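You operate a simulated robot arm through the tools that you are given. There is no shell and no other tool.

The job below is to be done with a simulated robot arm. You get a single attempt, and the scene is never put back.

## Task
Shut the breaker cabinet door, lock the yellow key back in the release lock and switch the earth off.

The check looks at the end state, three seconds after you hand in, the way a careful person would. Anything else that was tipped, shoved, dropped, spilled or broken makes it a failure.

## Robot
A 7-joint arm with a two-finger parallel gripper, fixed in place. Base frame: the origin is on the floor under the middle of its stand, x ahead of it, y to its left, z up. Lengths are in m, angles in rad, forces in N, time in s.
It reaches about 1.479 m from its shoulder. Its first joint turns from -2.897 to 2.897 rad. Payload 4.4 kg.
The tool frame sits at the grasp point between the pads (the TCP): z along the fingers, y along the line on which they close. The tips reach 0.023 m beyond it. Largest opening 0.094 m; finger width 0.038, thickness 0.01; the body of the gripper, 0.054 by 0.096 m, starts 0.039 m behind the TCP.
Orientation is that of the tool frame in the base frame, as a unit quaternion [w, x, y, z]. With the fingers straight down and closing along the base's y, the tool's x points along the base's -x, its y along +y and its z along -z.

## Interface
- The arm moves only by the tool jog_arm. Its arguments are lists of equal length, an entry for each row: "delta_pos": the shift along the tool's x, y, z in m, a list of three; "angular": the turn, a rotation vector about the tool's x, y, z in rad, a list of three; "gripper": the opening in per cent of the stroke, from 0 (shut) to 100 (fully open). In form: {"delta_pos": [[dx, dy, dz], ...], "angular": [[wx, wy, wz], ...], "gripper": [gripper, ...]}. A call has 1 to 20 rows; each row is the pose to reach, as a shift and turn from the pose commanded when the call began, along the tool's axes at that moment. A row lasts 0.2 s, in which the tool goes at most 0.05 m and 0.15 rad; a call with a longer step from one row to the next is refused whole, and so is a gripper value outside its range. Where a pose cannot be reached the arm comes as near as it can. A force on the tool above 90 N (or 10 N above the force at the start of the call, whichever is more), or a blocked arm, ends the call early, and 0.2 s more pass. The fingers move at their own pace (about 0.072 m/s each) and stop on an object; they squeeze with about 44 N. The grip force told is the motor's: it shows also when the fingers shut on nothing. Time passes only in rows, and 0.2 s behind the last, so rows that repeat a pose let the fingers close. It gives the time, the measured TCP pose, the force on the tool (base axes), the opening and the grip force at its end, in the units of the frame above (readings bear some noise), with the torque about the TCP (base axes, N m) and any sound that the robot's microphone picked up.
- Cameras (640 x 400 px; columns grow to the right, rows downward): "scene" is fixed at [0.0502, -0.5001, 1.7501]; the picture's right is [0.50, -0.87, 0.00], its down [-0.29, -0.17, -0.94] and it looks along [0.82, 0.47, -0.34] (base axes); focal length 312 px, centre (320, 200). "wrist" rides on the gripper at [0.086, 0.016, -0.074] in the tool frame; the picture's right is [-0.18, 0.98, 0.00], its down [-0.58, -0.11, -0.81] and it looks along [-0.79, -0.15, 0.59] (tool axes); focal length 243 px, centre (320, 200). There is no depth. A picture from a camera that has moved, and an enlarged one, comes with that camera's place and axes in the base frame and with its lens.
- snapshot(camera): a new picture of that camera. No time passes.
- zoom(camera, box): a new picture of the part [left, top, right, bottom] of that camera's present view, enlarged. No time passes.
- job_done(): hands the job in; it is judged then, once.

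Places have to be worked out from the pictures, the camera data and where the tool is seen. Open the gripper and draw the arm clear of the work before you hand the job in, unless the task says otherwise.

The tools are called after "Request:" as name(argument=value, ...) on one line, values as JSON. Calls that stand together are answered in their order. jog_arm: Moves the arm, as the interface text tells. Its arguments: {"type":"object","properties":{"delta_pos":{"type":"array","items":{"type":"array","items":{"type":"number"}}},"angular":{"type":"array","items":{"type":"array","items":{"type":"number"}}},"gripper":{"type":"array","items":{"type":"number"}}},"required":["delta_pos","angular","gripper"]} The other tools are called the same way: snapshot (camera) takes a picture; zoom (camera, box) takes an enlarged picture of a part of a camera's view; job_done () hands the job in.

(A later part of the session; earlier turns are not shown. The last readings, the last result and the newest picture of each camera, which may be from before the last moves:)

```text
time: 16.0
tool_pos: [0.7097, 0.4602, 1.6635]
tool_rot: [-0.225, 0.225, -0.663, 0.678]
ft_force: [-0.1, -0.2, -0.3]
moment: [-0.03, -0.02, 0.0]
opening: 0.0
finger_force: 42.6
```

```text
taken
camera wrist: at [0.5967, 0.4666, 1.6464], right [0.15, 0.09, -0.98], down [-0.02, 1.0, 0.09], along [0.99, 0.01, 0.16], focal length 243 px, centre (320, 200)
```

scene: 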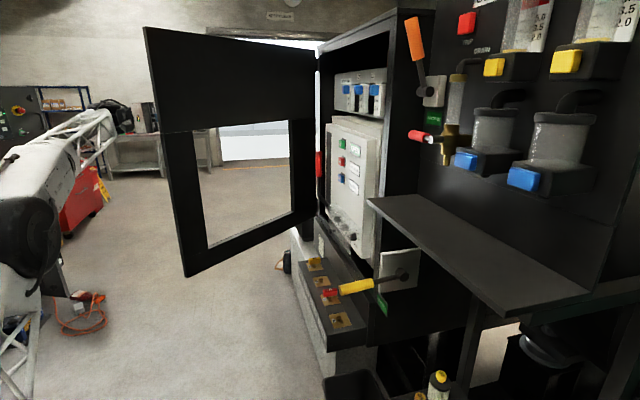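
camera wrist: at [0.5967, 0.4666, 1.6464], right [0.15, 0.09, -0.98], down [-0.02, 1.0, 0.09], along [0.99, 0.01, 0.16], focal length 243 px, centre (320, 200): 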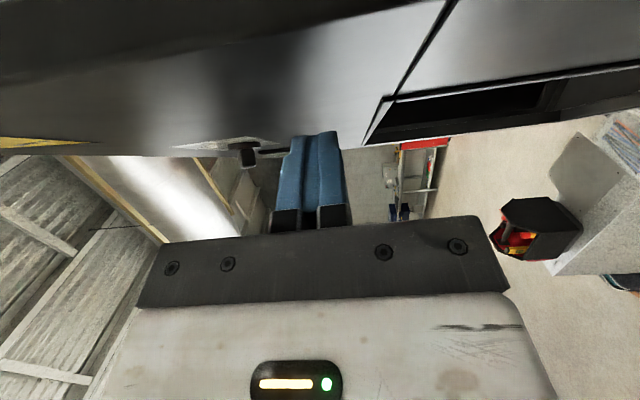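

The door is moving freely with almost no force, and the tip is where I predicted on the arc. I'll continue along the arc to about φ=205°.

Request:
jog_arm(delta_pos=[[0.0282, 0.001, 0.0238], [0.0555, 0.001, 0.0546], [0.0818, 0.002, 0.086], [0.1066, 0.003, 0.1174], [0.1286, 0.003, 0.1522], [0.1488, 0.004, 0.1871], [0.1681, 0.005, 0.2228], [0.1831, 0.006, 0.2603], [0.1972, 0.006, 0.2985], [0.2105, 0.007, 0.3375]], angular=[[0, 0, 0], [0, 0, 0], [0, 0, 0], [0, 0, 0], [0, 0, 0], [0, 0, 0], [0, 0, 0], [0, 0, 0], [0, 0, 0], [0, 0, 0]], gripper=[0, 0, 0, 0, 0, 0, 0, 0, 0, 0])

Request:
snapshot(camera="scene")

Request:
snapshot(camera="wrist")

```text
time: 18.2
tool_pos: [0.7436, 0.0633, 1.6656]
tool_rot: [-0.225, 0.224, -0.663, 0.678]
ft_force: [0.3, 0.4, 0.6]
moment: [-0.04, 0.02, 0.0]
opening: 0.0
finger_force: 42.5
```

```text
taken
```

scene: 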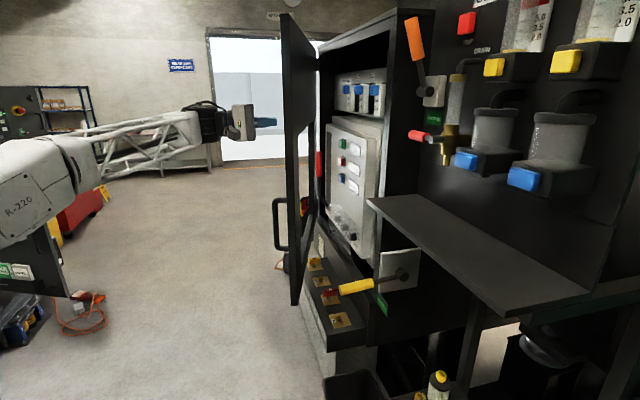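

```text
taken
camera wrist: at [0.63, 0.0695, 1.6474], right [0.15, 0.09, -0.98], down [-0.02, 1.0, 0.09], along [0.99, 0.01, 0.16], focal length 243 px, centre (320, 200)
```

wrist: 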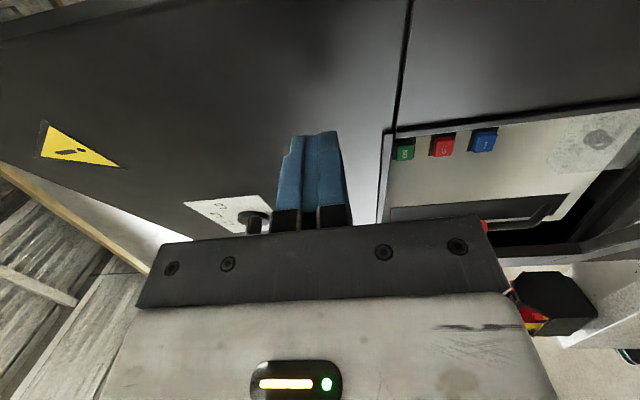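

The door is at about 205° and the geometry agrees. I'll keep pushing along the arc to about 220°, then finish slowly.

Request:
jog_arm(delta_pos=[[0.0059, 0.0, 0.0308], [0.0102, 0.001, 0.0614], [0.0147, 0.002, 0.0918], [0.0181, 0.002, 0.1219], [0.0192, 0.003, 0.137], [0.0202, 0.003, 0.153], [0.0206, 0.003, 0.168], [0.0209, 0.004, 0.1826]], angular=[[0, 0, 0], [0, 0, 0], [0, 0, 0], [0, 0, 0], [0, 0, 0], [0, 0, 0], [0, 0, 0], [0, 0, 0]], gripper=[0, 0, 0, 0, 0, 0, 0, 0])

Request:
snapshot(camera="scene")

Request:
snapshot(camera="wrist")

```text
time: 20.0
tool_pos: [0.8351, -0.0928, 1.664]
tool_rot: [-0.226, 0.224, -0.663, 0.678]
ft_force: [0.1, -0.3, 0.1]
moment: [0.0, 0.02, 0.01]
opening: 0.0
finger_force: 42.7
```

```text
taken
```

scene: 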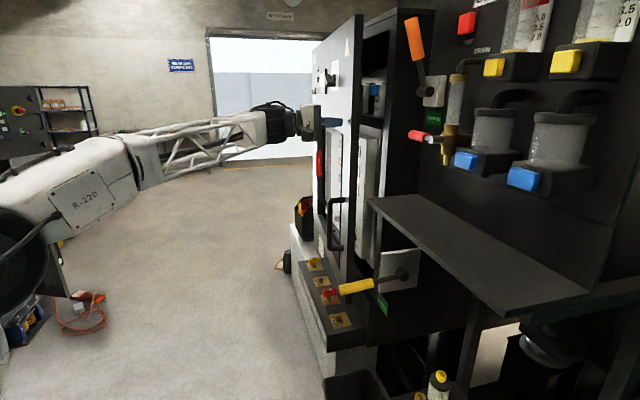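

```text
taken
camera wrist: at [0.7221, -0.0869, 1.6465], right [0.15, 0.09, -0.98], down [-0.02, 1.0, 0.09], along [0.99, 0.01, 0.16], focal length 243 px, centre (320, 200)
```

wrist: 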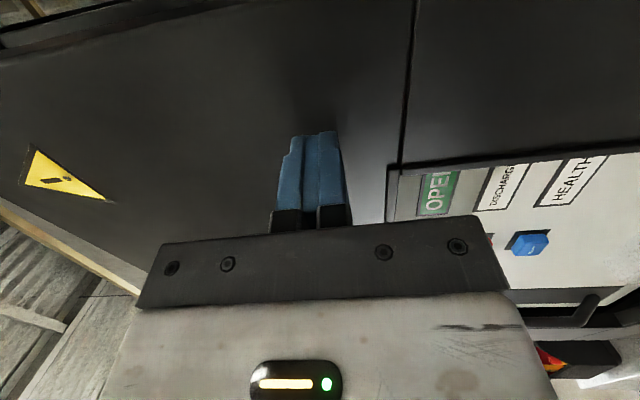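

The door is at about 219°. I'll continue slowly, straight along tool z (≈ the closing direction), watching the force.

Request:
jog_arm(delta_pos=[[-0.001, 0, 0.012], [-0.002, 0, 0.024], [-0.003, 0.001, 0.036], [-0.004, 0.001, 0.046], [-0.0045, 0.001, 0.054]], angular=[[0, 0, 0], [0, 0, 0], [0, 0, 0], [0, 0, 0], [0, 0, 0]], gripper=[0, 0, 0, 0, 0])

Request:
snapshot(camera="scene")

Request:
zoom(camera="scene", box=[290, 0, 450, 300])

```text
time: 21.2
tool_pos: [0.8728, -0.1341, 1.666]
tool_rot: [-0.225, 0.223, -0.663, 0.678]
ft_force: [-0.1, 0.1, 0.7]
moment: [-0.01, 0.01, -0.01]
opening: 0.0
finger_force: 42.6
```

```text
taken
```

scene: 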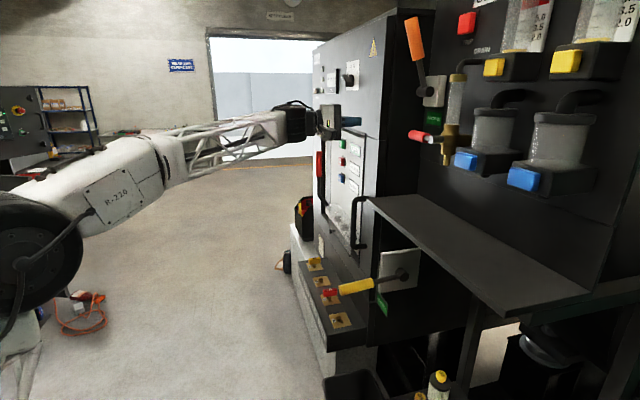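

```text
1.33 times, centred on (370, 150) of scene
camera zoom: at [0.0502, -0.5001, 1.7501], right [0.5, -0.87, 0.0], down [-0.29, -0.17, -0.94], along [0.82, 0.47, -0.34], focal length 416 px, centre (253, 267)
```

zoom: 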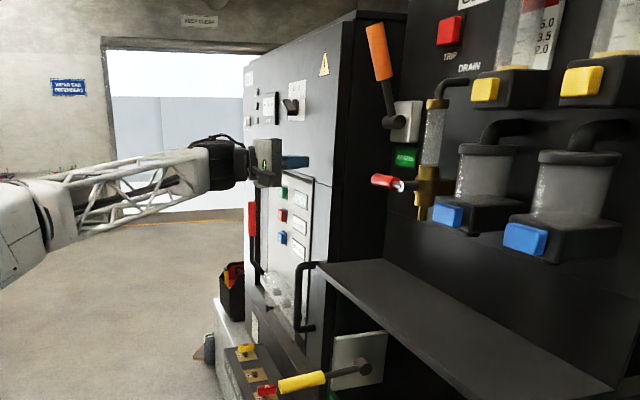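

The door looks shut or almost shut. I'll check the gap close up and then push a little further.

Request:
zoom(camera="scene", box=[340, 0, 440, 80])

Request:
zoom(camera="scene", box=[310, 180, 410, 260])

Request:
snapshot(camera="wrist")

```text
5.00 times, centred on (390, 40) of scene
camera zoom: at [0.0502, -0.5001, 1.7501], right [0.5, -0.87, 0.0], down [-0.29, -0.17, -0.94], along [0.82, 0.47, -0.34], focal length 1561 px, centre (-30, 1000)
```

zoom: 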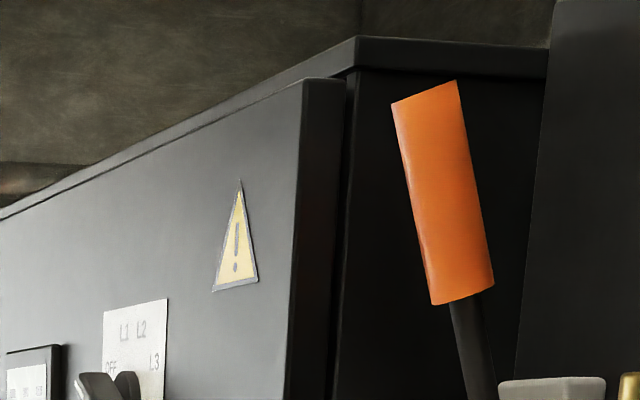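

```text
5.00 times, centred on (360, 220) of scene
camera zoom: at [0.0502, -0.5001, 1.7501], right [0.5, -0.87, 0.0], down [-0.29, -0.17, -0.94], along [0.82, 0.47, -0.34], focal length 1561 px, centre (120, 100)
```

zoom: 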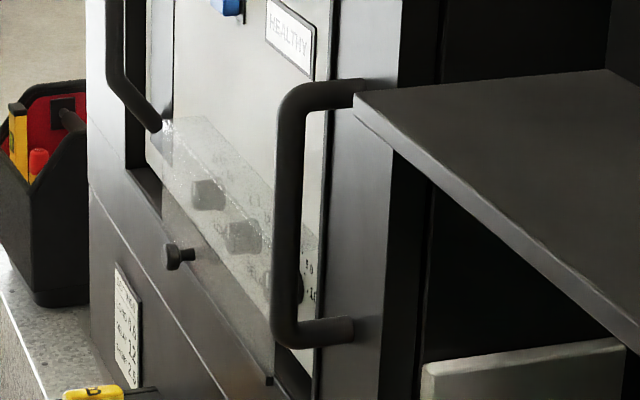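

```text
taken
camera wrist: at [0.7584, -0.1283, 1.6476], right [0.15, 0.09, -0.98], down [-0.02, 1.0, 0.09], along [0.99, 0.01, 0.16], focal length 243 px, centre (320, 200)
```

wrist: 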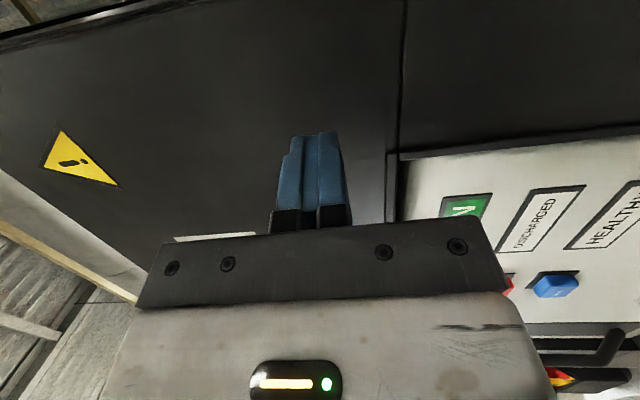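

The door edge is close to the post but may have a small gap. I'll press further in small steps; the call will stop if it meets resistance.

Request:
jog_arm(delta_pos=[[0, 0, 0.006], [0, 0, 0.012], [0, 0, 0.018], [0, 0, 0.022]], angular=[[0, 0, 0], [0, 0, 0], [0, 0, 0], [0, 0, 0]], gripper=[0, 0, 0, 0])

Request:
zoom(camera="scene", box=[340, 0, 440, 80])

Request:
zoom(camera="scene", box=[310, 180, 410, 260])

```text
time: 22.2
tool_pos: [0.8874, -0.1532, 1.6643]
tool_rot: [-0.225, 0.224, -0.663, 0.678]
ft_force: [-3.0, 3.2, -1.6]
moment: [0.0, 0.05, 0.1]
opening: 0.0
finger_force: 42.7
```

```text
5.00 times, centred on (390, 40) of scene
camera zoom: at [0.0502, -0.5001, 1.7501], right [0.5, -0.87, 0.0], down [-0.29, -0.17, -0.94], along [0.82, 0.47, -0.34], focal length 1561 px, centre (-30, 1000)
```

zoom: 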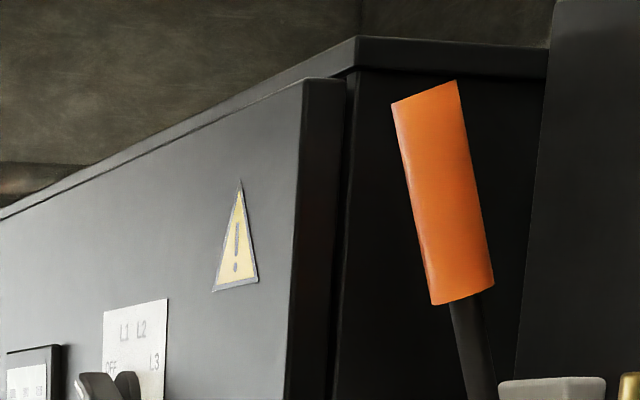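

```text
5.00 times, centred on (360, 220) of scene
camera zoom: at [0.0502, -0.5001, 1.7501], right [0.5, -0.87, 0.0], down [-0.29, -0.17, -0.94], along [0.82, 0.47, -0.34], focal length 1561 px, centre (120, 100)
```

zoom: 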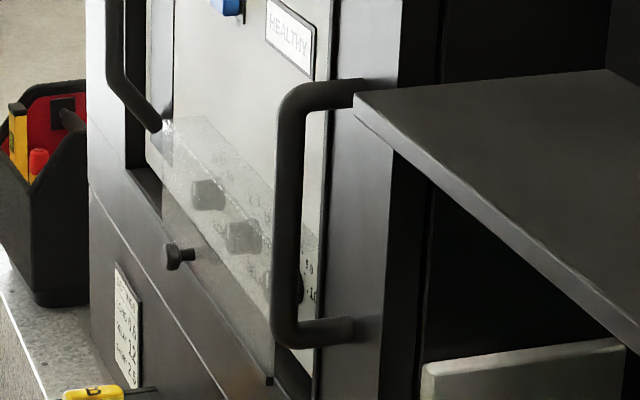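

The view hasn't changed and there is now about 4 N of contact, so the door seems to have reached its stop. I'll press a touch more to make sure it's fully seated.

Request:
jog_arm(delta_pos=[[0, 0, 0.004], [0, 0, 0.008], [0, 0, 0.012], [0, 0, 0.012]], angular=[[0, 0, 0], [0, 0, 0], [0, 0, 0], [0, 0, 0]], gripper=[0, 0, 0, 0])

Request:
zoom(camera="scene", box=[340, 0, 440, 80])

```text
time: 22.6
tool_pos: [0.8872, -0.1529, 1.6646]
tool_rot: [-0.225, 0.224, -0.664, 0.677]
ft_force: [-42.3, 23.5, -13.7]
moment: [0.16, 0.5, 0.36]
opening: 0.0003
finger_force: 42.3
stopped in row 2: the force on the tool passed its limit at 112 N (the readings are from after the stop); the commanded pose is now the measured one
```

```text
5.00 times, centred on (390, 40) of scene
camera zoom: at [0.0502, -0.5001, 1.7501], right [0.5, -0.87, 0.0], down [-0.29, -0.17, -0.94], along [0.82, 0.47, -0.34], focal length 1561 px, centre (-30, 1000)
```

zoom: 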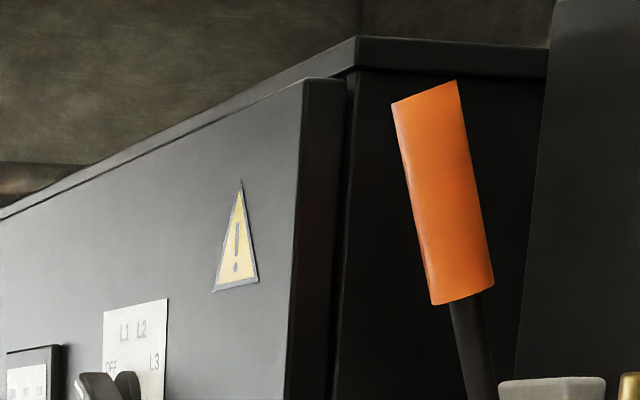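

The 112 N stop confirms the door is firmly against its frame. I'll back straight away from the door and check that it stays shut.

Request:
jog_arm(delta_pos=[[0, 0, -0.03], [0, 0, -0.07], [0, 0, -0.11], [0, 0, -0.15], [0, 0, -0.19], [0, 0, -0.23]], angular=[[0, 0, 0], [0, 0, 0], [0, 0, 0], [0, 0, 0], [0, 0, 0], [0, 0, 0]], gripper=[0, 0, 0, 0, 0, 0])

Request:
snapshot(camera="scene")

Request:
snapshot(camera="wrist")

Request:
zoom(camera="scene", box=[340, 0, 440, 80])

```text
time: 24.1
tool_pos: [0.753, 0.0299, 1.657]
tool_rot: [-0.225, 0.226, -0.664, 0.677]
ft_force: [0.6, 0.8, 1.3]
moment: [-0.01, -0.05, 0.0]
opening: 0.0
finger_force: 42.4
```

```text
taken
```

scene: 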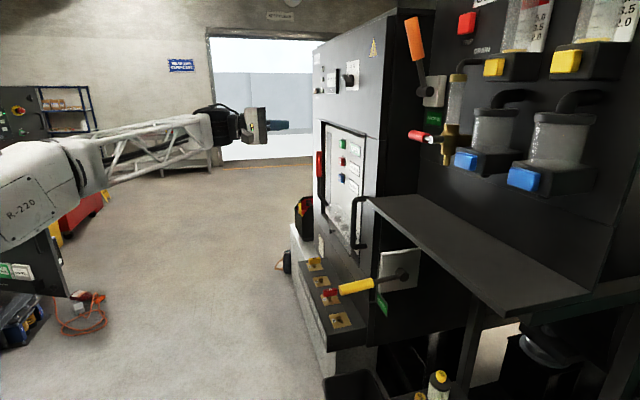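

```text
taken
camera wrist: at [0.6397, 0.0353, 1.6404], right [0.15, 0.09, -0.98], down [-0.02, 1.0, 0.09], along [0.99, 0.01, 0.15], focal length 243 px, centre (320, 200)
```

wrist: 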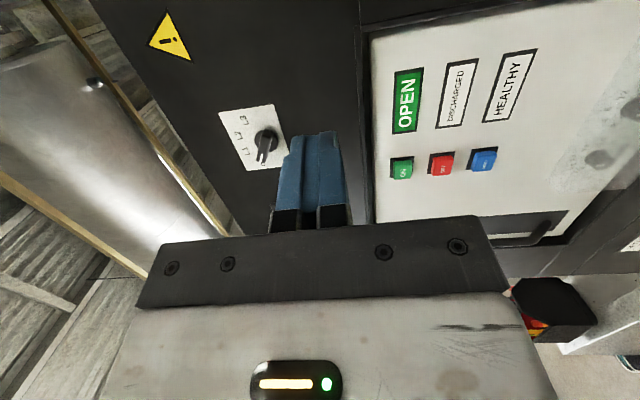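

```text
5.00 times, centred on (390, 40) of scene
camera zoom: at [0.0502, -0.5001, 1.7501], right [0.5, -0.87, 0.0], down [-0.29, -0.17, -0.94], along [0.82, 0.47, -0.34], focal length 1561 px, centre (-30, 1000)
```

zoom: 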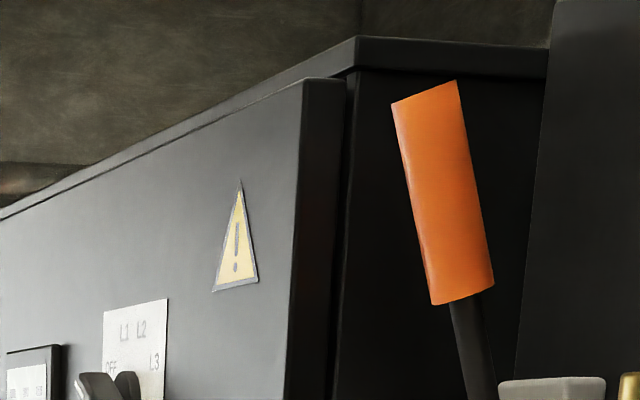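

The door stays shut by itself. I'll zoom on the wrist in the scene view to measure how bulky it is before working close to the door face.

Request:
zoom(camera="scene", box=[180, 80, 300, 160])

Request:
zoom(camera="scene", box=[295, 240, 375, 300])

```text
5.00 times, centred on (240, 120) of scene
camera zoom: at [0.0502, -0.5001, 1.7501], right [0.5, -0.87, 0.0], down [-0.29, -0.17, -0.94], along [0.82, 0.47, -0.34], focal length 1561 px, centre (720, 600)
```

zoom: 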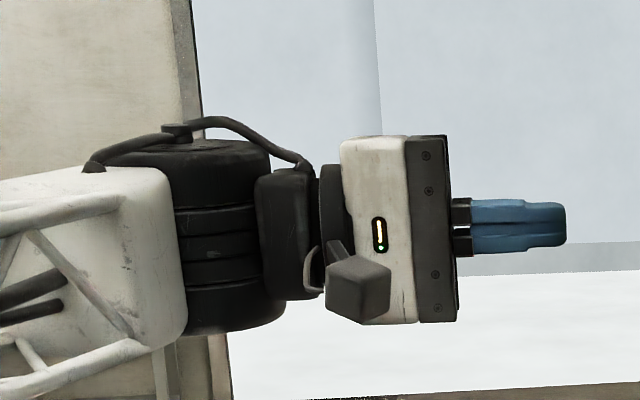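

```text
6.67 times, centred on (335, 270) of scene
camera zoom: at [0.0502, -0.5001, 1.7501], right [0.5, -0.87, 0.0], down [-0.29, -0.17, -0.94], along [0.82, 0.47, -0.34], focal length 2081 px, centre (220, -267)
```

zoom: 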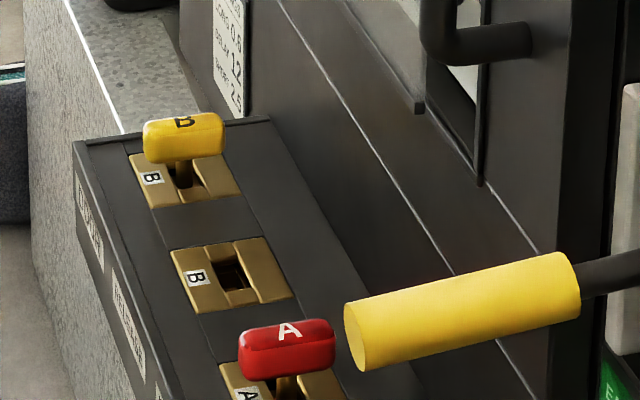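

The wrist's widest part is about 5 cm from its axis, and the keys sit about 7 cm in front of the door face, so there is room. RELEASE is at about (1.020, 0.050) and DOOR at about (1.109, 0.140). I'll turn the tool back to pointing down while moving to (0.75, 0.25, 1.46).

Request:
jog_arm(delta_pos=[[-0.0111, 0.0167, -0.0146], [-0.0222, 0.0333, -0.0292], [-0.0333, 0.05, -0.0438], [-0.0444, 0.0667, -0.0583], [-0.0555, 0.0833, -0.0729], [-0.0667, 0.1, -0.0875], [-0.0778, 0.1167, -0.1021], [-0.0889, 0.1333, -0.1167], [-0.1, 0.15, -0.1313], [-0.1111, 0.1667, -0.1458], [-0.1222, 0.1833, -0.1604], [-0.1333, 0.2, -0.175]], angular=[[-0.1309, 0, 0], [-0.2618, 0, 0], [-0.3927, 0, 0], [-0.5236, 0, 0], [-0.6545, 0, 0], [-0.7854, 0, 0], [-0.9163, 0, 0], [-1.0472, 0, 0], [-1.1781, 0, 0], [-1.309, 0, 0], [-1.4399, 0, 0], [-1.5708, 0, 0]], gripper=[0, 0, 0, 0, 0, 0, 0, 0, 0, 0, 0, 0])

Request:
snapshot(camera="scene")

Request:
snapshot(camera="wrist")

```text
time: 26.6
tool_pos: [0.7505, 0.2461, 1.4546]
tool_rot: [0.001, -0.318, 0.948, -0.009]
ft_force: [-0.3, -0.5, 0.9]
moment: [0.04, -0.01, 0.0]
opening: 0.0
finger_force: 42.5
```

```text
taken
```

scene: 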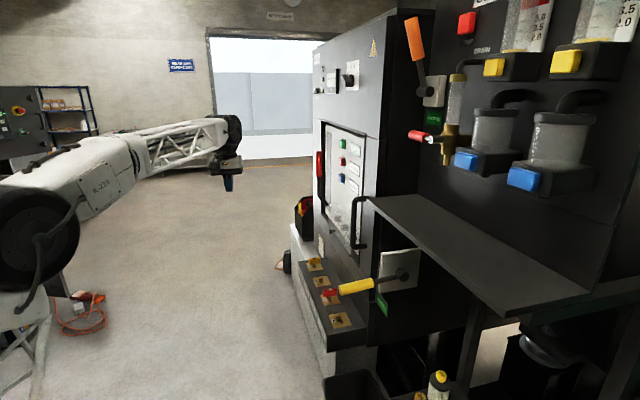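

```text
taken
camera wrist: at [0.6712, 0.2081, 1.5295], right [-0.45, 0.89, -0.02], down [0.52, 0.28, 0.81], along [0.72, 0.35, -0.59], focal length 243 px, centre (320, 200)
```

wrist: 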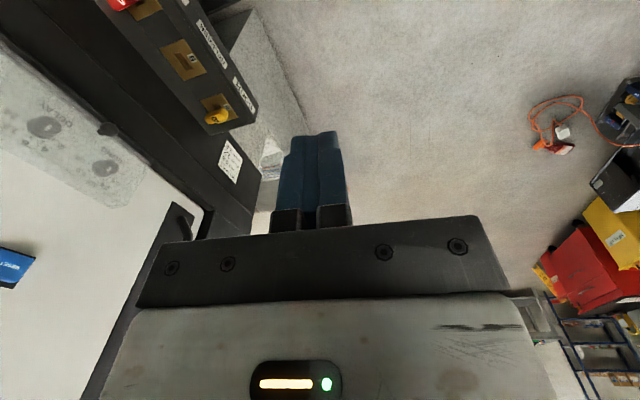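

The tool points down again. I'll yaw to face the lock box squarely and descend to about (0.93, 0.29, 1.14) for a close look at the locks.

Request:
jog_arm(delta_pos=[[-0.0144, -0.0064, 0.0261], [-0.0288, -0.0128, 0.0522], [-0.0432, -0.0192, 0.0783], [-0.0576, -0.0256, 0.1043], [-0.072, -0.032, 0.1304], [-0.0864, -0.0384, 0.1565], [-0.1007, -0.0447, 0.1826], [-0.1151, -0.0511, 0.2087], [-0.1295, -0.0575, 0.2348], [-0.1439, -0.0639, 0.2608], [-0.1583, -0.0703, 0.2869], [-0.1727, -0.0767, 0.313]], angular=[[0, 0, 0.119], [0, 0, 0.238], [0, 0, 0.3575], [0, 0, 0.4767], [0, 0, 0.596], [0, 0, 0.715], [0, 0, 0.834], [0, 0, 0.953], [0, 0, 1.0725], [0, 0, 1.192], [0, 0, 1.311], [0, 0, 1.43]], gripper=[0, 0, 0, 0, 0, 0, 0, 0, 0, 0, 0, 0])

Request:
snapshot(camera="scene")

Request:
snapshot(camera="wrist")

```text
time: 29.2
tool_pos: [0.9358, 0.2846, 1.1435]
tool_rot: [0.005, 0.381, 0.924, -0.007]
ft_force: [-0.1, 0.0, 0.2]
moment: [0.0, 0.05, 0.01]
opening: 0.0
finger_force: 42.4
```

```text
taken
```

scene: 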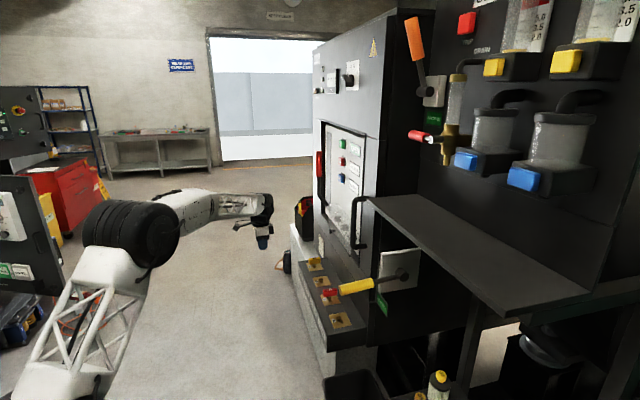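

```text
taken
camera wrist: at [0.8852, 0.3576, 1.2158], right [0.82, 0.57, 0.0], down [0.33, -0.47, 0.82], along [0.46, -0.68, -0.58], focal length 243 px, centre (320, 200)
```

wrist: 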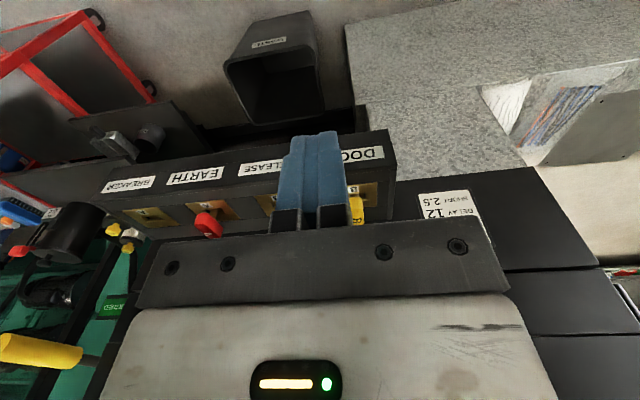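

The keyholes are hidden behind the gripper in this view. I'll go to a pose looking along the row (+row heading), a little outward of the locks and above the box.

Request:
jog_arm(delta_pos=[[-0.0112, -0.0213, 0.0], [-0.0225, -0.0426, 0.0], [-0.0337, -0.064, 0.0], [-0.0449, -0.0853, 0.0], [-0.0561, -0.1066, 0.0], [-0.0674, -0.1279, 0.0], [-0.0786, -0.1492, 0.0], [-0.0898, -0.1705, 0.0], [-0.101, -0.1919, 0.005], [-0.1123, -0.2132, 0.01], [-0.1235, -0.2345, 0.015], [-0.1347, -0.2558, 0.02]], angular=[[0, 0, -0.1309], [0, 0, -0.2618], [0, 0, -0.3927], [0, 0, -0.5236], [0, 0, -0.6545], [0, 0, -0.7854], [0, 0, -0.9163], [0, 0, -1.0472], [0, 0, -1.1781], [0, 0, -1.309], [0, 0, -1.4399], [0, 0, -1.5708]], gripper=[0, 0, 0, 0, 0, 0, 0, 0, 0, 0, 0, 0])

Request:
snapshot(camera="wrist")

Request:
snapshot(camera="scene")

```text
time: 31.9
tool_pos: [0.8531, 0.0072, 1.1276]
tool_rot: [0.0, -0.385, 0.923, -0.01]
ft_force: [-0.6, -0.8, -0.4]
moment: [0.01, -0.02, 0.0]
opening: 0.0
finger_force: 42.7
```

```text
taken
camera wrist: at [0.7804, -0.041, 1.2025], right [-0.57, 0.82, -0.02], down [0.48, 0.35, 0.8], along [0.67, 0.45, -0.59], focal length 243 px, centre (320, 200)
```

wrist: 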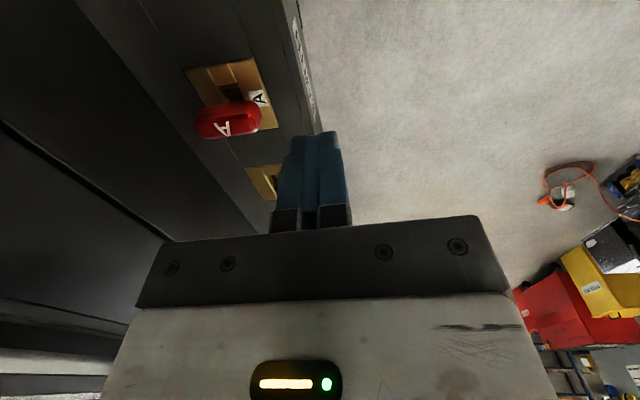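

```text
taken
```

scene: 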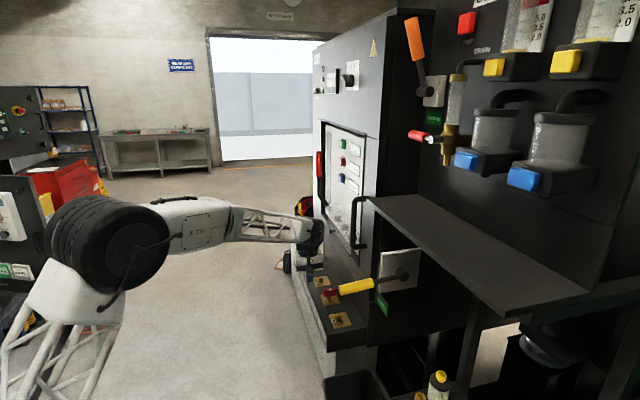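

I'll zoom in on the red key and the plates.

Request:
zoom(camera="wrist", box=[160, 40, 300, 210])

```text
2.35 times, centred on (230, 125) of wrist
camera zoom: at [0.7804, -0.041, 1.2025], right [-0.57, 0.82, -0.02], down [0.48, 0.35, 0.8], along [0.67, 0.45, -0.59], focal length 571 px, centre (532, 376)
```

zoom: 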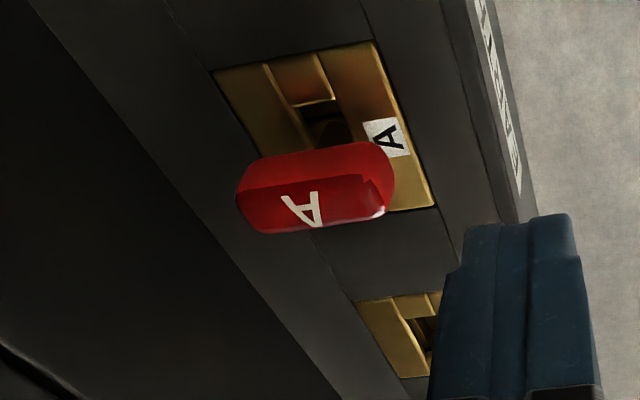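

Request:
zoom(camera="wrist", box=[190, 80, 270, 140])

Request:
zoom(camera="scene", box=[305, 250, 355, 330])

```text
6.67 times, centred on (230, 110) of wrist
camera zoom: at [0.7804, -0.041, 1.2025], right [-0.57, 0.82, -0.02], down [0.48, 0.35, 0.8], along [0.67, 0.45, -0.59], focal length 1618 px, centre (920, 800)
```

zoom: 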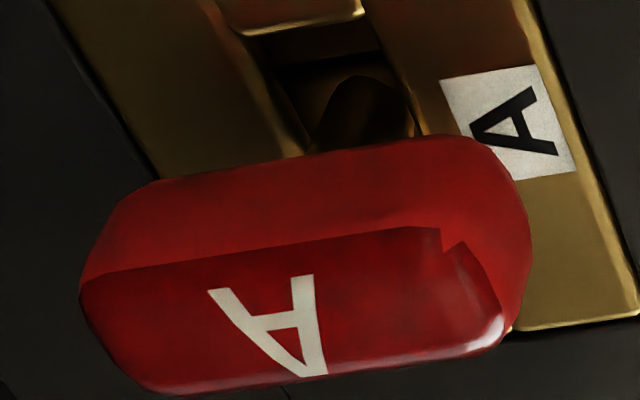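

```text
5.00 times, centred on (330, 290) of scene
camera zoom: at [0.0502, -0.5001, 1.7501], right [0.5, -0.87, 0.0], down [-0.29, -0.17, -0.94], along [0.82, 0.47, -0.34], focal length 1561 px, centre (270, -250)
```

zoom: 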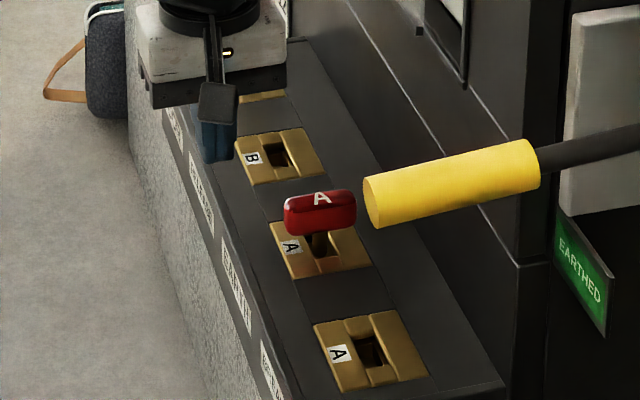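

The geometry is clear now. The plate letters are upright for an operator in front, while both inserted keys sit turned 90° counter-clockwise from upright. The bow is about 58 × 18 × 29 mm with its centre near z≈1.015. Next I'll go above and outward of the yellow key, facing the door squarely, with the gripper half open.

Request:
jog_arm(delta_pos=[[-0.023, -0.0015, -0.005], [-0.046, -0.003, -0.01], [-0.0689, -0.0046, -0.015], [-0.0919, -0.0061, -0.022], [-0.1149, -0.0076, -0.022], [-0.1379, -0.0092, -0.022], [-0.1608, -0.0107, -0.022], [-0.1838, -0.0122, -0.022], [-0.2068, -0.0137, -0.022], [-0.2298, -0.0153, -0.022], [-0.2527, -0.0168, -0.022], [-0.2757, -0.0183, -0.022]], angular=[[0, 0, 0.1309], [0, 0, 0.2618], [0, 0, 0.3927], [0, 0, 0.5236], [0, 0, 0.6545], [0, 0, 0.7854], [0, 0, 0.9163], [0, 0, 1.0472], [0, 0, 1.1781], [0, 0, 1.309], [0, 0, 1.4399], [0, 0, 1.5708]], gripper=[0, 0, 0, 0, 0, 0, 50, 50, 50, 50, 50, 50])

Request:
snapshot(camera="wrist")

Request:
snapshot(camera="scene")

```text
time: 34.5
tool_pos: [1.0593, 0.1892, 1.1498]
tool_rot: [0.007, 0.384, 0.923, -0.007]
ft_force: [0.5, 0.7, 0.4]
moment: [-0.01, -0.01, -0.01]
opening: 0.0471
finger_force: 0.1
```

```text
taken
camera wrist: at [1.0094, 0.2626, 1.2218], right [0.82, 0.56, 0.0], down [0.33, -0.47, 0.82], along [0.46, -0.68, -0.58], focal length 243 px, centre (320, 200)
```

wrist: 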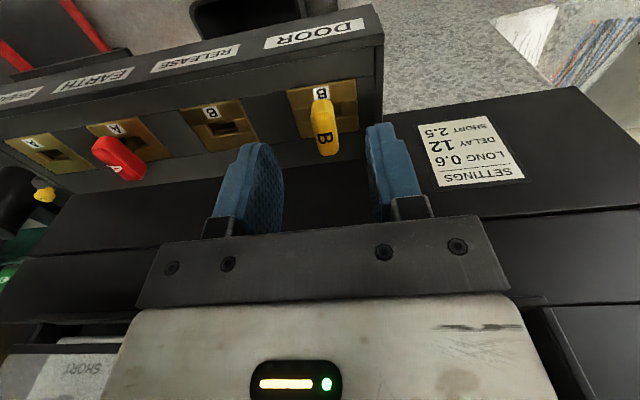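

```text
taken
```

scene: 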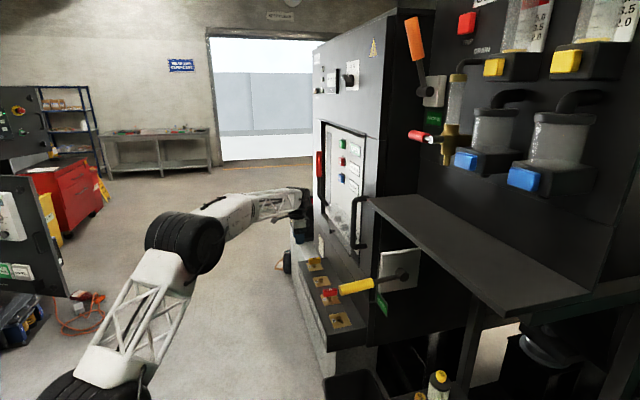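

This gives a good view of the yellow key between the fingers. I'll zoom to measure the key and the slots.

Request:
zoom(camera="wrist", box=[270, 60, 390, 180])

Request:
zoom(camera="wrist", box=[160, 80, 280, 180])

Request:
zoom(camera="scene", box=[260, 170, 360, 270])

```text
3.33 times, centred on (330, 120) of wrist
camera zoom: at [1.0094, 0.2626, 1.2218], right [0.82, 0.56, 0.0], down [0.33, -0.47, 0.82], along [0.46, -0.68, -0.58], focal length 809 px, centre (287, 467)
```

zoom: 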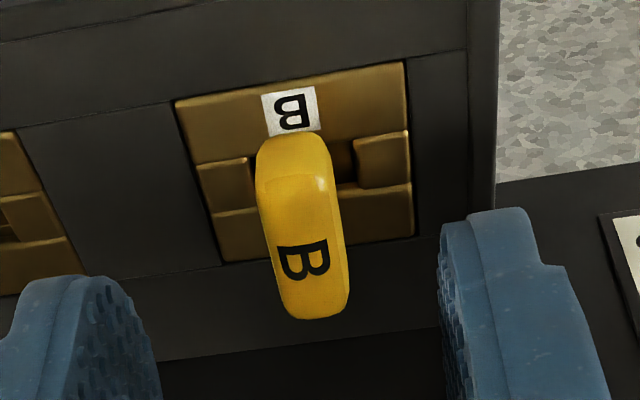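

```text
4.00 times, centred on (220, 130) of wrist
camera zoom: at [1.0094, 0.2626, 1.2218], right [0.82, 0.56, 0.0], down [0.33, -0.47, 0.82], along [0.46, -0.68, -0.58], focal length 970 px, centre (720, 480)
```

zoom: 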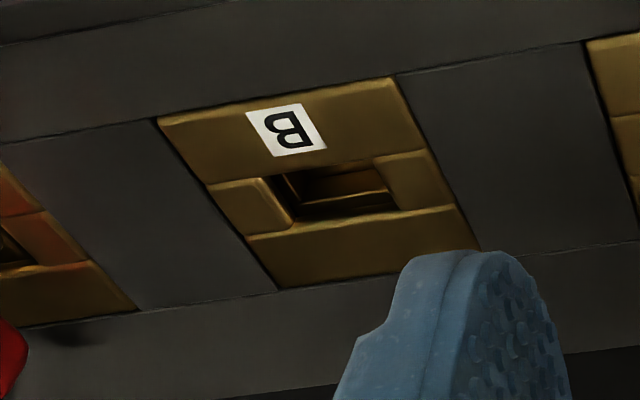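

```text
4.00 times, centred on (310, 220) of scene
camera zoom: at [0.0502, -0.5001, 1.7501], right [0.5, -0.87, 0.0], down [-0.29, -0.17, -0.94], along [0.82, 0.47, -0.34], focal length 1249 px, centre (360, 120)
```

zoom: 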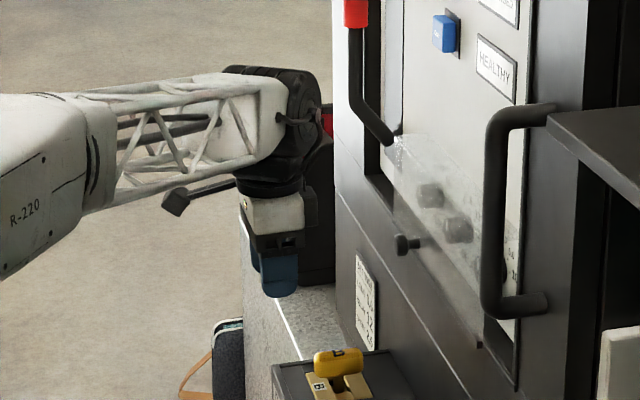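

Fitting the scene and close views together gives the yellow key axis at x≈1.103, y≈0.133 with bow centre z≈1.015. The RELEASE slot is at about (1.0155, 0.045), elongated along the row. I'll move above the key with a slight outward lean (about 8°) so the wrist clears the door face.

Request:
jog_arm(delta_pos=[[-0.0173, -0.002, 0.019], [-0.0347, -0.004, 0.038], [-0.052, -0.006, 0.057], [-0.0693, -0.008, 0.076], [-0.0693, -0.008, 0.076]], angular=[[0, -0.03, 0], [0, -0.06, 0], [0, -0.09, 0], [0, -0.12, 0], [0, -0.12, 0]], gripper=[50, 50, 50, 50, 50])

Request:
snapshot(camera="wrist")

Request:
zoom(camera="scene", box=[260, 170, 360, 290])

```text
time: 35.6
tool_pos: [1.1012, 0.1336, 1.0734]
tool_rot: [0.063, 0.381, 0.922, -0.031]
ft_force: [-0.1, 0.6, -0.1]
moment: [-0.04, -0.02, 0.04]
opening: 0.047
finger_force: 0.0
```

```text
taken
camera wrist: at [1.0454, 0.2127, 1.1347], right [0.82, 0.57, 0.02], down [0.26, -0.4, 0.88], along [0.51, -0.72, -0.48], focal length 243 px, centre (320, 200)
```

wrist: 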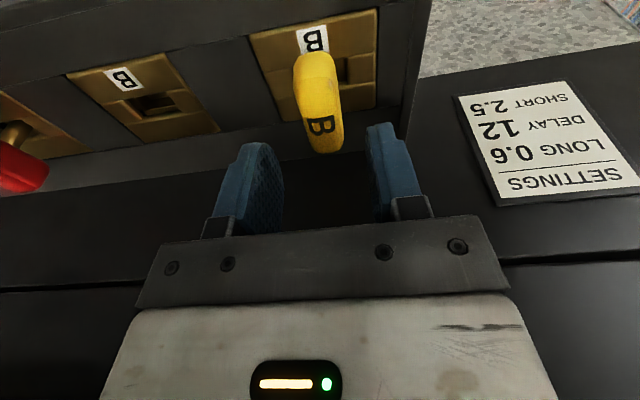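

```text
3.33 times, centred on (310, 230) of scene
camera zoom: at [0.0502, -0.5001, 1.7501], right [0.5, -0.87, 0.0], down [-0.29, -0.17, -0.94], along [0.82, 0.47, -0.34], focal length 1041 px, centre (353, 100)
```

zoom: 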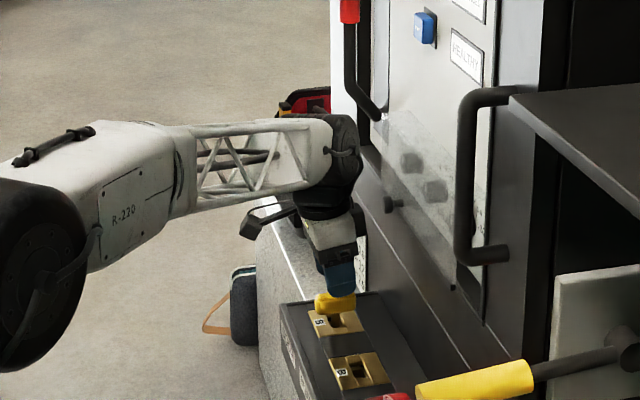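

In the scene view the wrist clears the door face by about 3–4 cm, and the key is centred between the fingers. I'll descend straight down to TCP z≈1.02.

Request:
jog_arm(delta_pos=[[0.0014, 0.0003, 0.0133], [0.0028, 0.0006, 0.0266], [0.0043, 0.001, 0.04], [0.0057, 0.0013, 0.0533], [0.0057, 0.0013, 0.0533]], angular=[[0, 0, 0], [0, 0, 0], [0, 0, 0], [0, 0, 0], [0, 0, 0]], gripper=[50, 50, 50, 50, 50])

Request:
snapshot(camera="wrist")

Request:
zoom(camera="scene", box=[280, 200, 360, 290])

```text
time: 36.9
tool_pos: [1.1054, 0.1336, 1.0207]
tool_rot: [0.062, 0.38, 0.922, -0.03]
ft_force: [0.1, 0.7, -0.2]
moment: [0.01, -0.02, 0.03]
opening: 0.0469
finger_force: 0.0
```

```text
taken
camera wrist: at [1.0497, 0.2125, 1.0823], right [0.82, 0.57, 0.02], down [0.26, -0.4, 0.88], along [0.51, -0.72, -0.48], focal length 243 px, centre (320, 200)
```

wrist: 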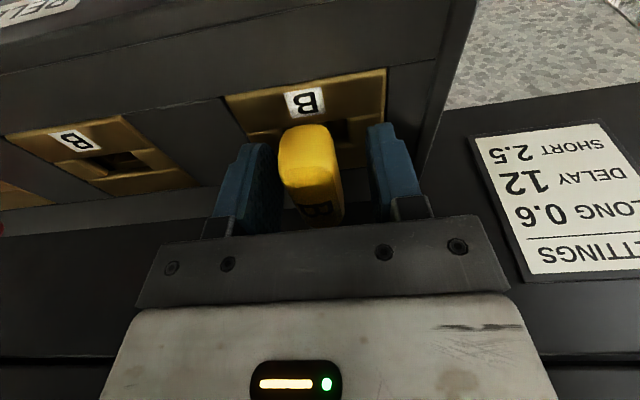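

```text
4.44 times, centred on (320, 245) of scene
camera zoom: at [0.0502, -0.5001, 1.7501], right [0.5, -0.87, 0.0], down [-0.29, -0.17, -0.94], along [0.82, 0.47, -0.34], focal length 1387 px, centre (320, 0)
```

zoom: 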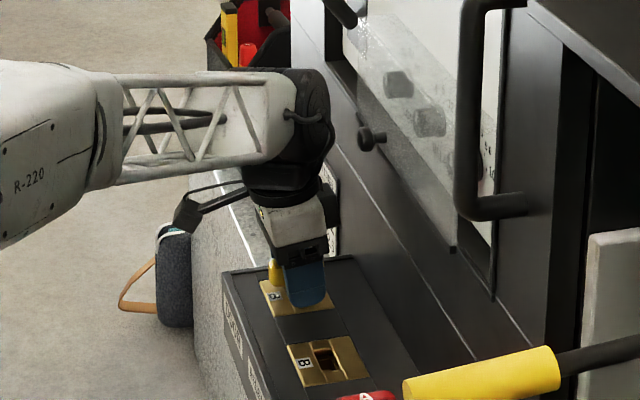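

The bow sits between the fingers without contact. I'll close the gripper on it.

Request:
jog_arm(delta_pos=[[0, 0, 0], [0, 0, 0], [0, 0, 0], [0, 0, 0]], angular=[[0, 0, 0], [0, 0, 0], [0, 0, 0], [0, 0, 0]], gripper=[30, 10, 0, 0])

Request:
snapshot(camera="wrist")

```text
time: 37.9
tool_pos: [1.1059, 0.134, 1.0201]
tool_rot: [0.062, 0.38, 0.922, -0.03]
ft_force: [-1.3, 0.3, -0.8]
moment: [-0.04, 0.04, 0.03]
opening: 0.0213
finger_force: 44.2
```

```text
taken
camera wrist: at [1.0496, 0.2125, 1.0823], right [0.82, 0.57, 0.02], down [0.26, -0.4, 0.88], along [0.51, -0.72, -0.48], focal length 243 px, centre (320, 200)
```

wrist: 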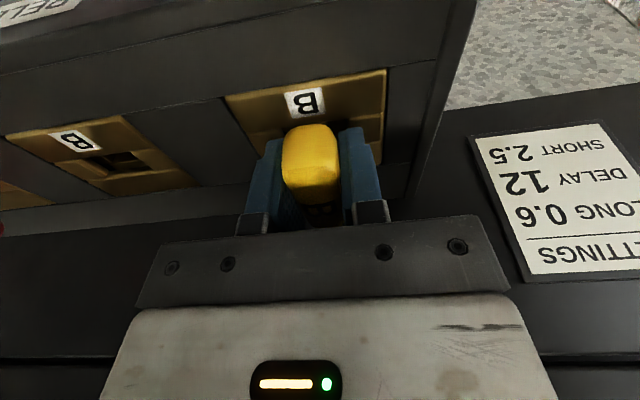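

The grip is firm (bow 21 mm thick) with little side load. I'll test the turn direction with a small clockwise rotation (0.1 rad, seen from above) about the vertical and read the torque.

Request:
jog_arm(delta_pos=[[0, 0, 0], [0, 0, 0], [0, 0, 0]], angular=[[0.007, 0.0005, 0.05], [0.014, 0.0009, 0.1], [0.014, 0.0009, 0.1]], gripper=[0, 0, 0])

Request:
zoom(camera="wrist", box=[220, 60, 420, 240])

```text
time: 38.6
tool_pos: [1.1064, 0.1328, 1.0217]
tool_rot: [0.061, 0.427, 0.902, -0.034]
ft_force: [-17.7, -13.2, 9.7]
moment: [-0.37, 0.7, 1.71]
opening: 0.0217
finger_force: 44.1
```

```text
2.22 times, centred on (320, 150) of wrist
camera zoom: at [1.0578, 0.2171, 1.0822], right [0.88, 0.48, 0.02], down [0.22, -0.42, 0.88], along [0.43, -0.77, -0.48], focal length 539 px, centre (320, 311)
```

zoom: 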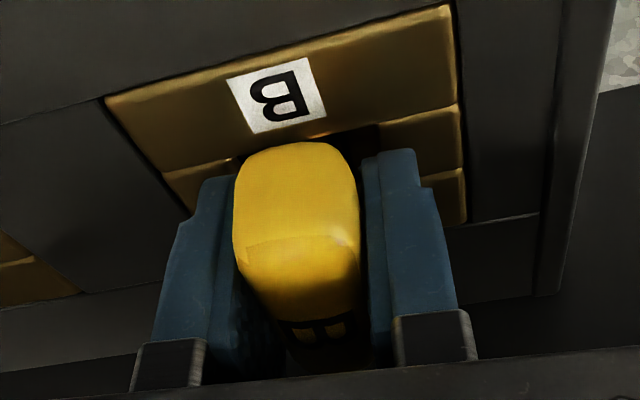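

The clockwise test gives about 1.7 N·m of reaction, so that direction looks blocked. I'll return and test counter-clockwise.

Request:
jog_arm(delta_pos=[[0, 0, 0], [0, 0, 0], [0, 0, 0], [0, 0, 0], [0, 0, 0]], angular=[[-0.007, -0.0005, -0.05], [-0.014, -0.0009, -0.1], [-0.021, -0.0014, -0.15], [-0.028, -0.0018, -0.2], [-0.028, -0.0018, -0.2]], gripper=[0, 0, 0, 0, 0])

Request:
zoom(camera="wrist", box=[220, 60, 420, 240])

```text
time: 39.9
tool_pos: [1.1052, 0.1332, 1.0199]
tool_rot: [0.063, 0.334, 0.94, -0.027]
ft_force: [3.8, 1.6, 15.7]
moment: [0.13, -0.19, 0.0]
opening: 0.0214
finger_force: 44.5
```

```text
2.22 times, centred on (320, 150) of wrist
camera zoom: at [1.0412, 0.2066, 1.082], right [0.76, 0.65, 0.02], down [0.3, -0.37, 0.88], along [0.58, -0.66, -0.48], focal length 539 px, centre (320, 311)
```

zoom: 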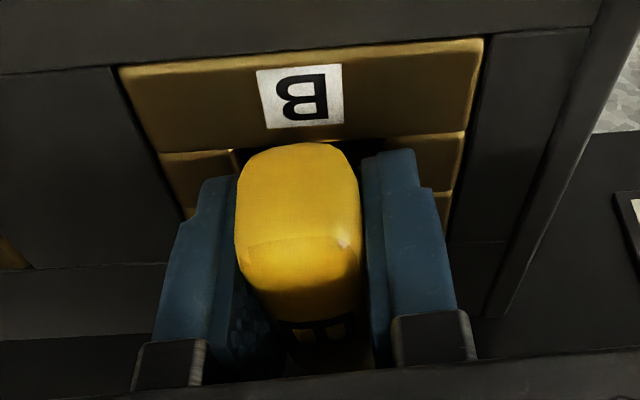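

Counter-clockwise there's no resisting torque, so that's the unlocking direction, and the shut door allows it. I'll continue counter-clockwise about the vertical through the key, watching forces.

Request:
jog_arm(delta_pos=[[0, 0, 0], [0, 0, 0], [0, 0, 0], [0, 0, 0], [0, 0, 0], [0, 0, 0]], angular=[[-0.0137, -0.0009, -0.099], [-0.0273, -0.0017, -0.1981], [-0.041, -0.0026, -0.2971], [-0.0546, -0.0035, -0.3962], [-0.0683, -0.0044, -0.4952], [-0.0819, -0.0052, -0.5942]], gripper=[0, 0, 0, 0, 0, 0])

Request:
snapshot(camera="wrist")

Request:
zoom(camera="scene", box=[260, 180, 360, 290])

```text
time: 41.2
tool_pos: [1.1051, 0.1336, 1.0204]
tool_rot: [0.069, 0.039, 0.997, -0.006]
ft_force: [6.2, 15.4, 24.5]
moment: [0.75, 0.05, -0.29]
opening: 0.0213
finger_force: 44.2
```

```text
taken
camera wrist: at [1.011, 0.1572, 1.0819], right [0.26, 0.97, 0.02], down [0.45, -0.14, 0.88], along [0.85, -0.22, -0.48], focal length 243 px, centre (320, 200)
```

wrist: 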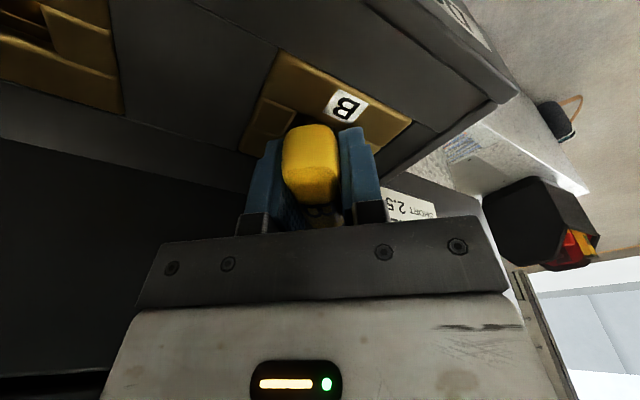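

```text
3.64 times, centred on (310, 235) of scene
camera zoom: at [0.0502, -0.5001, 1.7501], right [0.5, -0.87, 0.0], down [-0.29, -0.17, -0.94], along [0.82, 0.47, -0.34], focal length 1135 px, centre (356, 73)
```

zoom: 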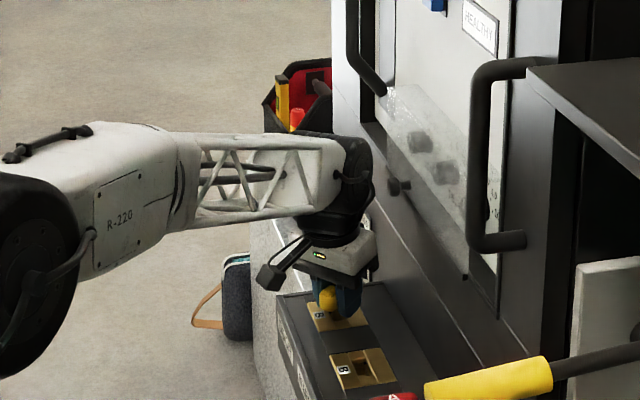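

The key has turned about 50°. Some side load (16 N) and upward load (24 N) have built up, so the TCP is a couple of millimetres off the key axis. I'll nudge outward and up 2 mm to see it relax.

Request:
jog_arm(delta_pos=[[0.0018, 0.0018, -0.0023], [0.0018, 0.0018, -0.0023]], angular=[[0, 0, 0], [0, 0, 0]], gripper=[0, 0])

```text
time: 41.9
tool_pos: [1.1042, 0.1344, 1.0206]
tool_rot: [0.067, 0.041, 0.997, -0.007]
ft_force: [23.3, -9.8, 7.5]
moment: [-0.37, -0.85, 0.04]
opening: 0.0215
finger_force: 43.7
```

The response shows roughly 10 N/mm stiffness, so I can place the axis within a millimetre. I'll correct to that and turn a further 0.4 rad counter-clockwise.

Request:
jog_arm(delta_pos=[[-0.0027, -0.0006, -0.0005], [-0.0027, -0.0006, -0.0005], [-0.0027, -0.0006, -0.0005], [-0.0027, -0.0006, -0.0005], [-0.0027, -0.0006, -0.0005]], angular=[[0, 0, 0], [-0.0138, -0.0007, -0.0991], [-0.0276, -0.0013, -0.1982], [-0.0414, -0.002, -0.2973], [-0.0552, -0.0026, -0.3964]], gripper=[0, 0, 0, 0, 0])

Request:
zoom(camera="scene", box=[260, 180, 360, 290])

Request:
snapshot(camera="wrist")

```text
time: 43.0
tool_pos: [1.1058, 0.1352, 1.02]
tool_rot: [0.067, -0.159, 0.985, 0.007]
ft_force: [-23.4, -1.7, -5.5]
moment: [-0.07, 1.05, 0.0]
opening: 0.0214
finger_force: 43.7
```

```text
3.64 times, centred on (310, 235) of scene
camera zoom: at [0.0502, -0.5001, 1.7501], right [0.5, -0.87, 0.0], down [-0.29, -0.17, -0.94], along [0.82, 0.47, -0.34], focal length 1135 px, centre (356, 73)
```

zoom: 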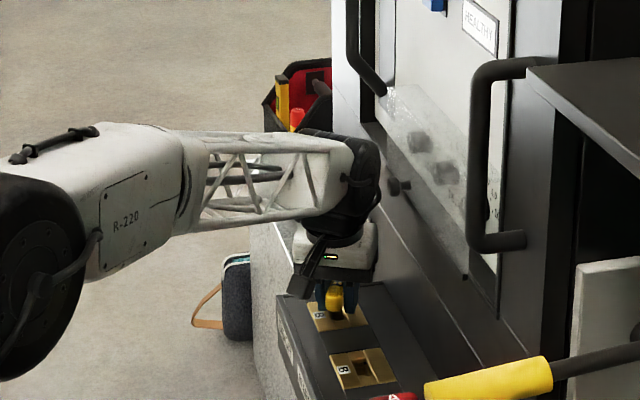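

```text
taken
camera wrist: at [1.0107, 0.12, 1.0828], right [-0.14, 0.99, 0.02], down [0.48, 0.05, 0.88], along [0.87, 0.13, -0.48], focal length 243 px, centre (320, 200)
```

wrist: 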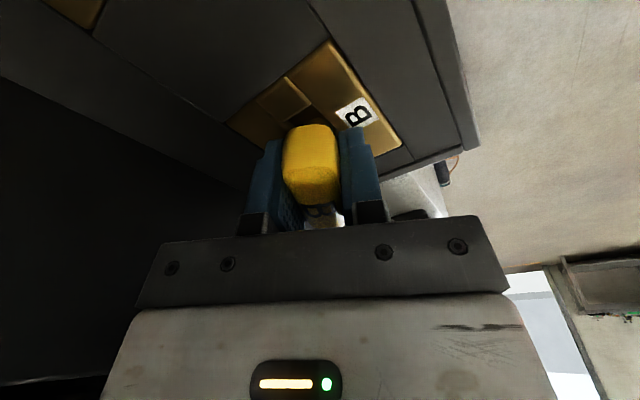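

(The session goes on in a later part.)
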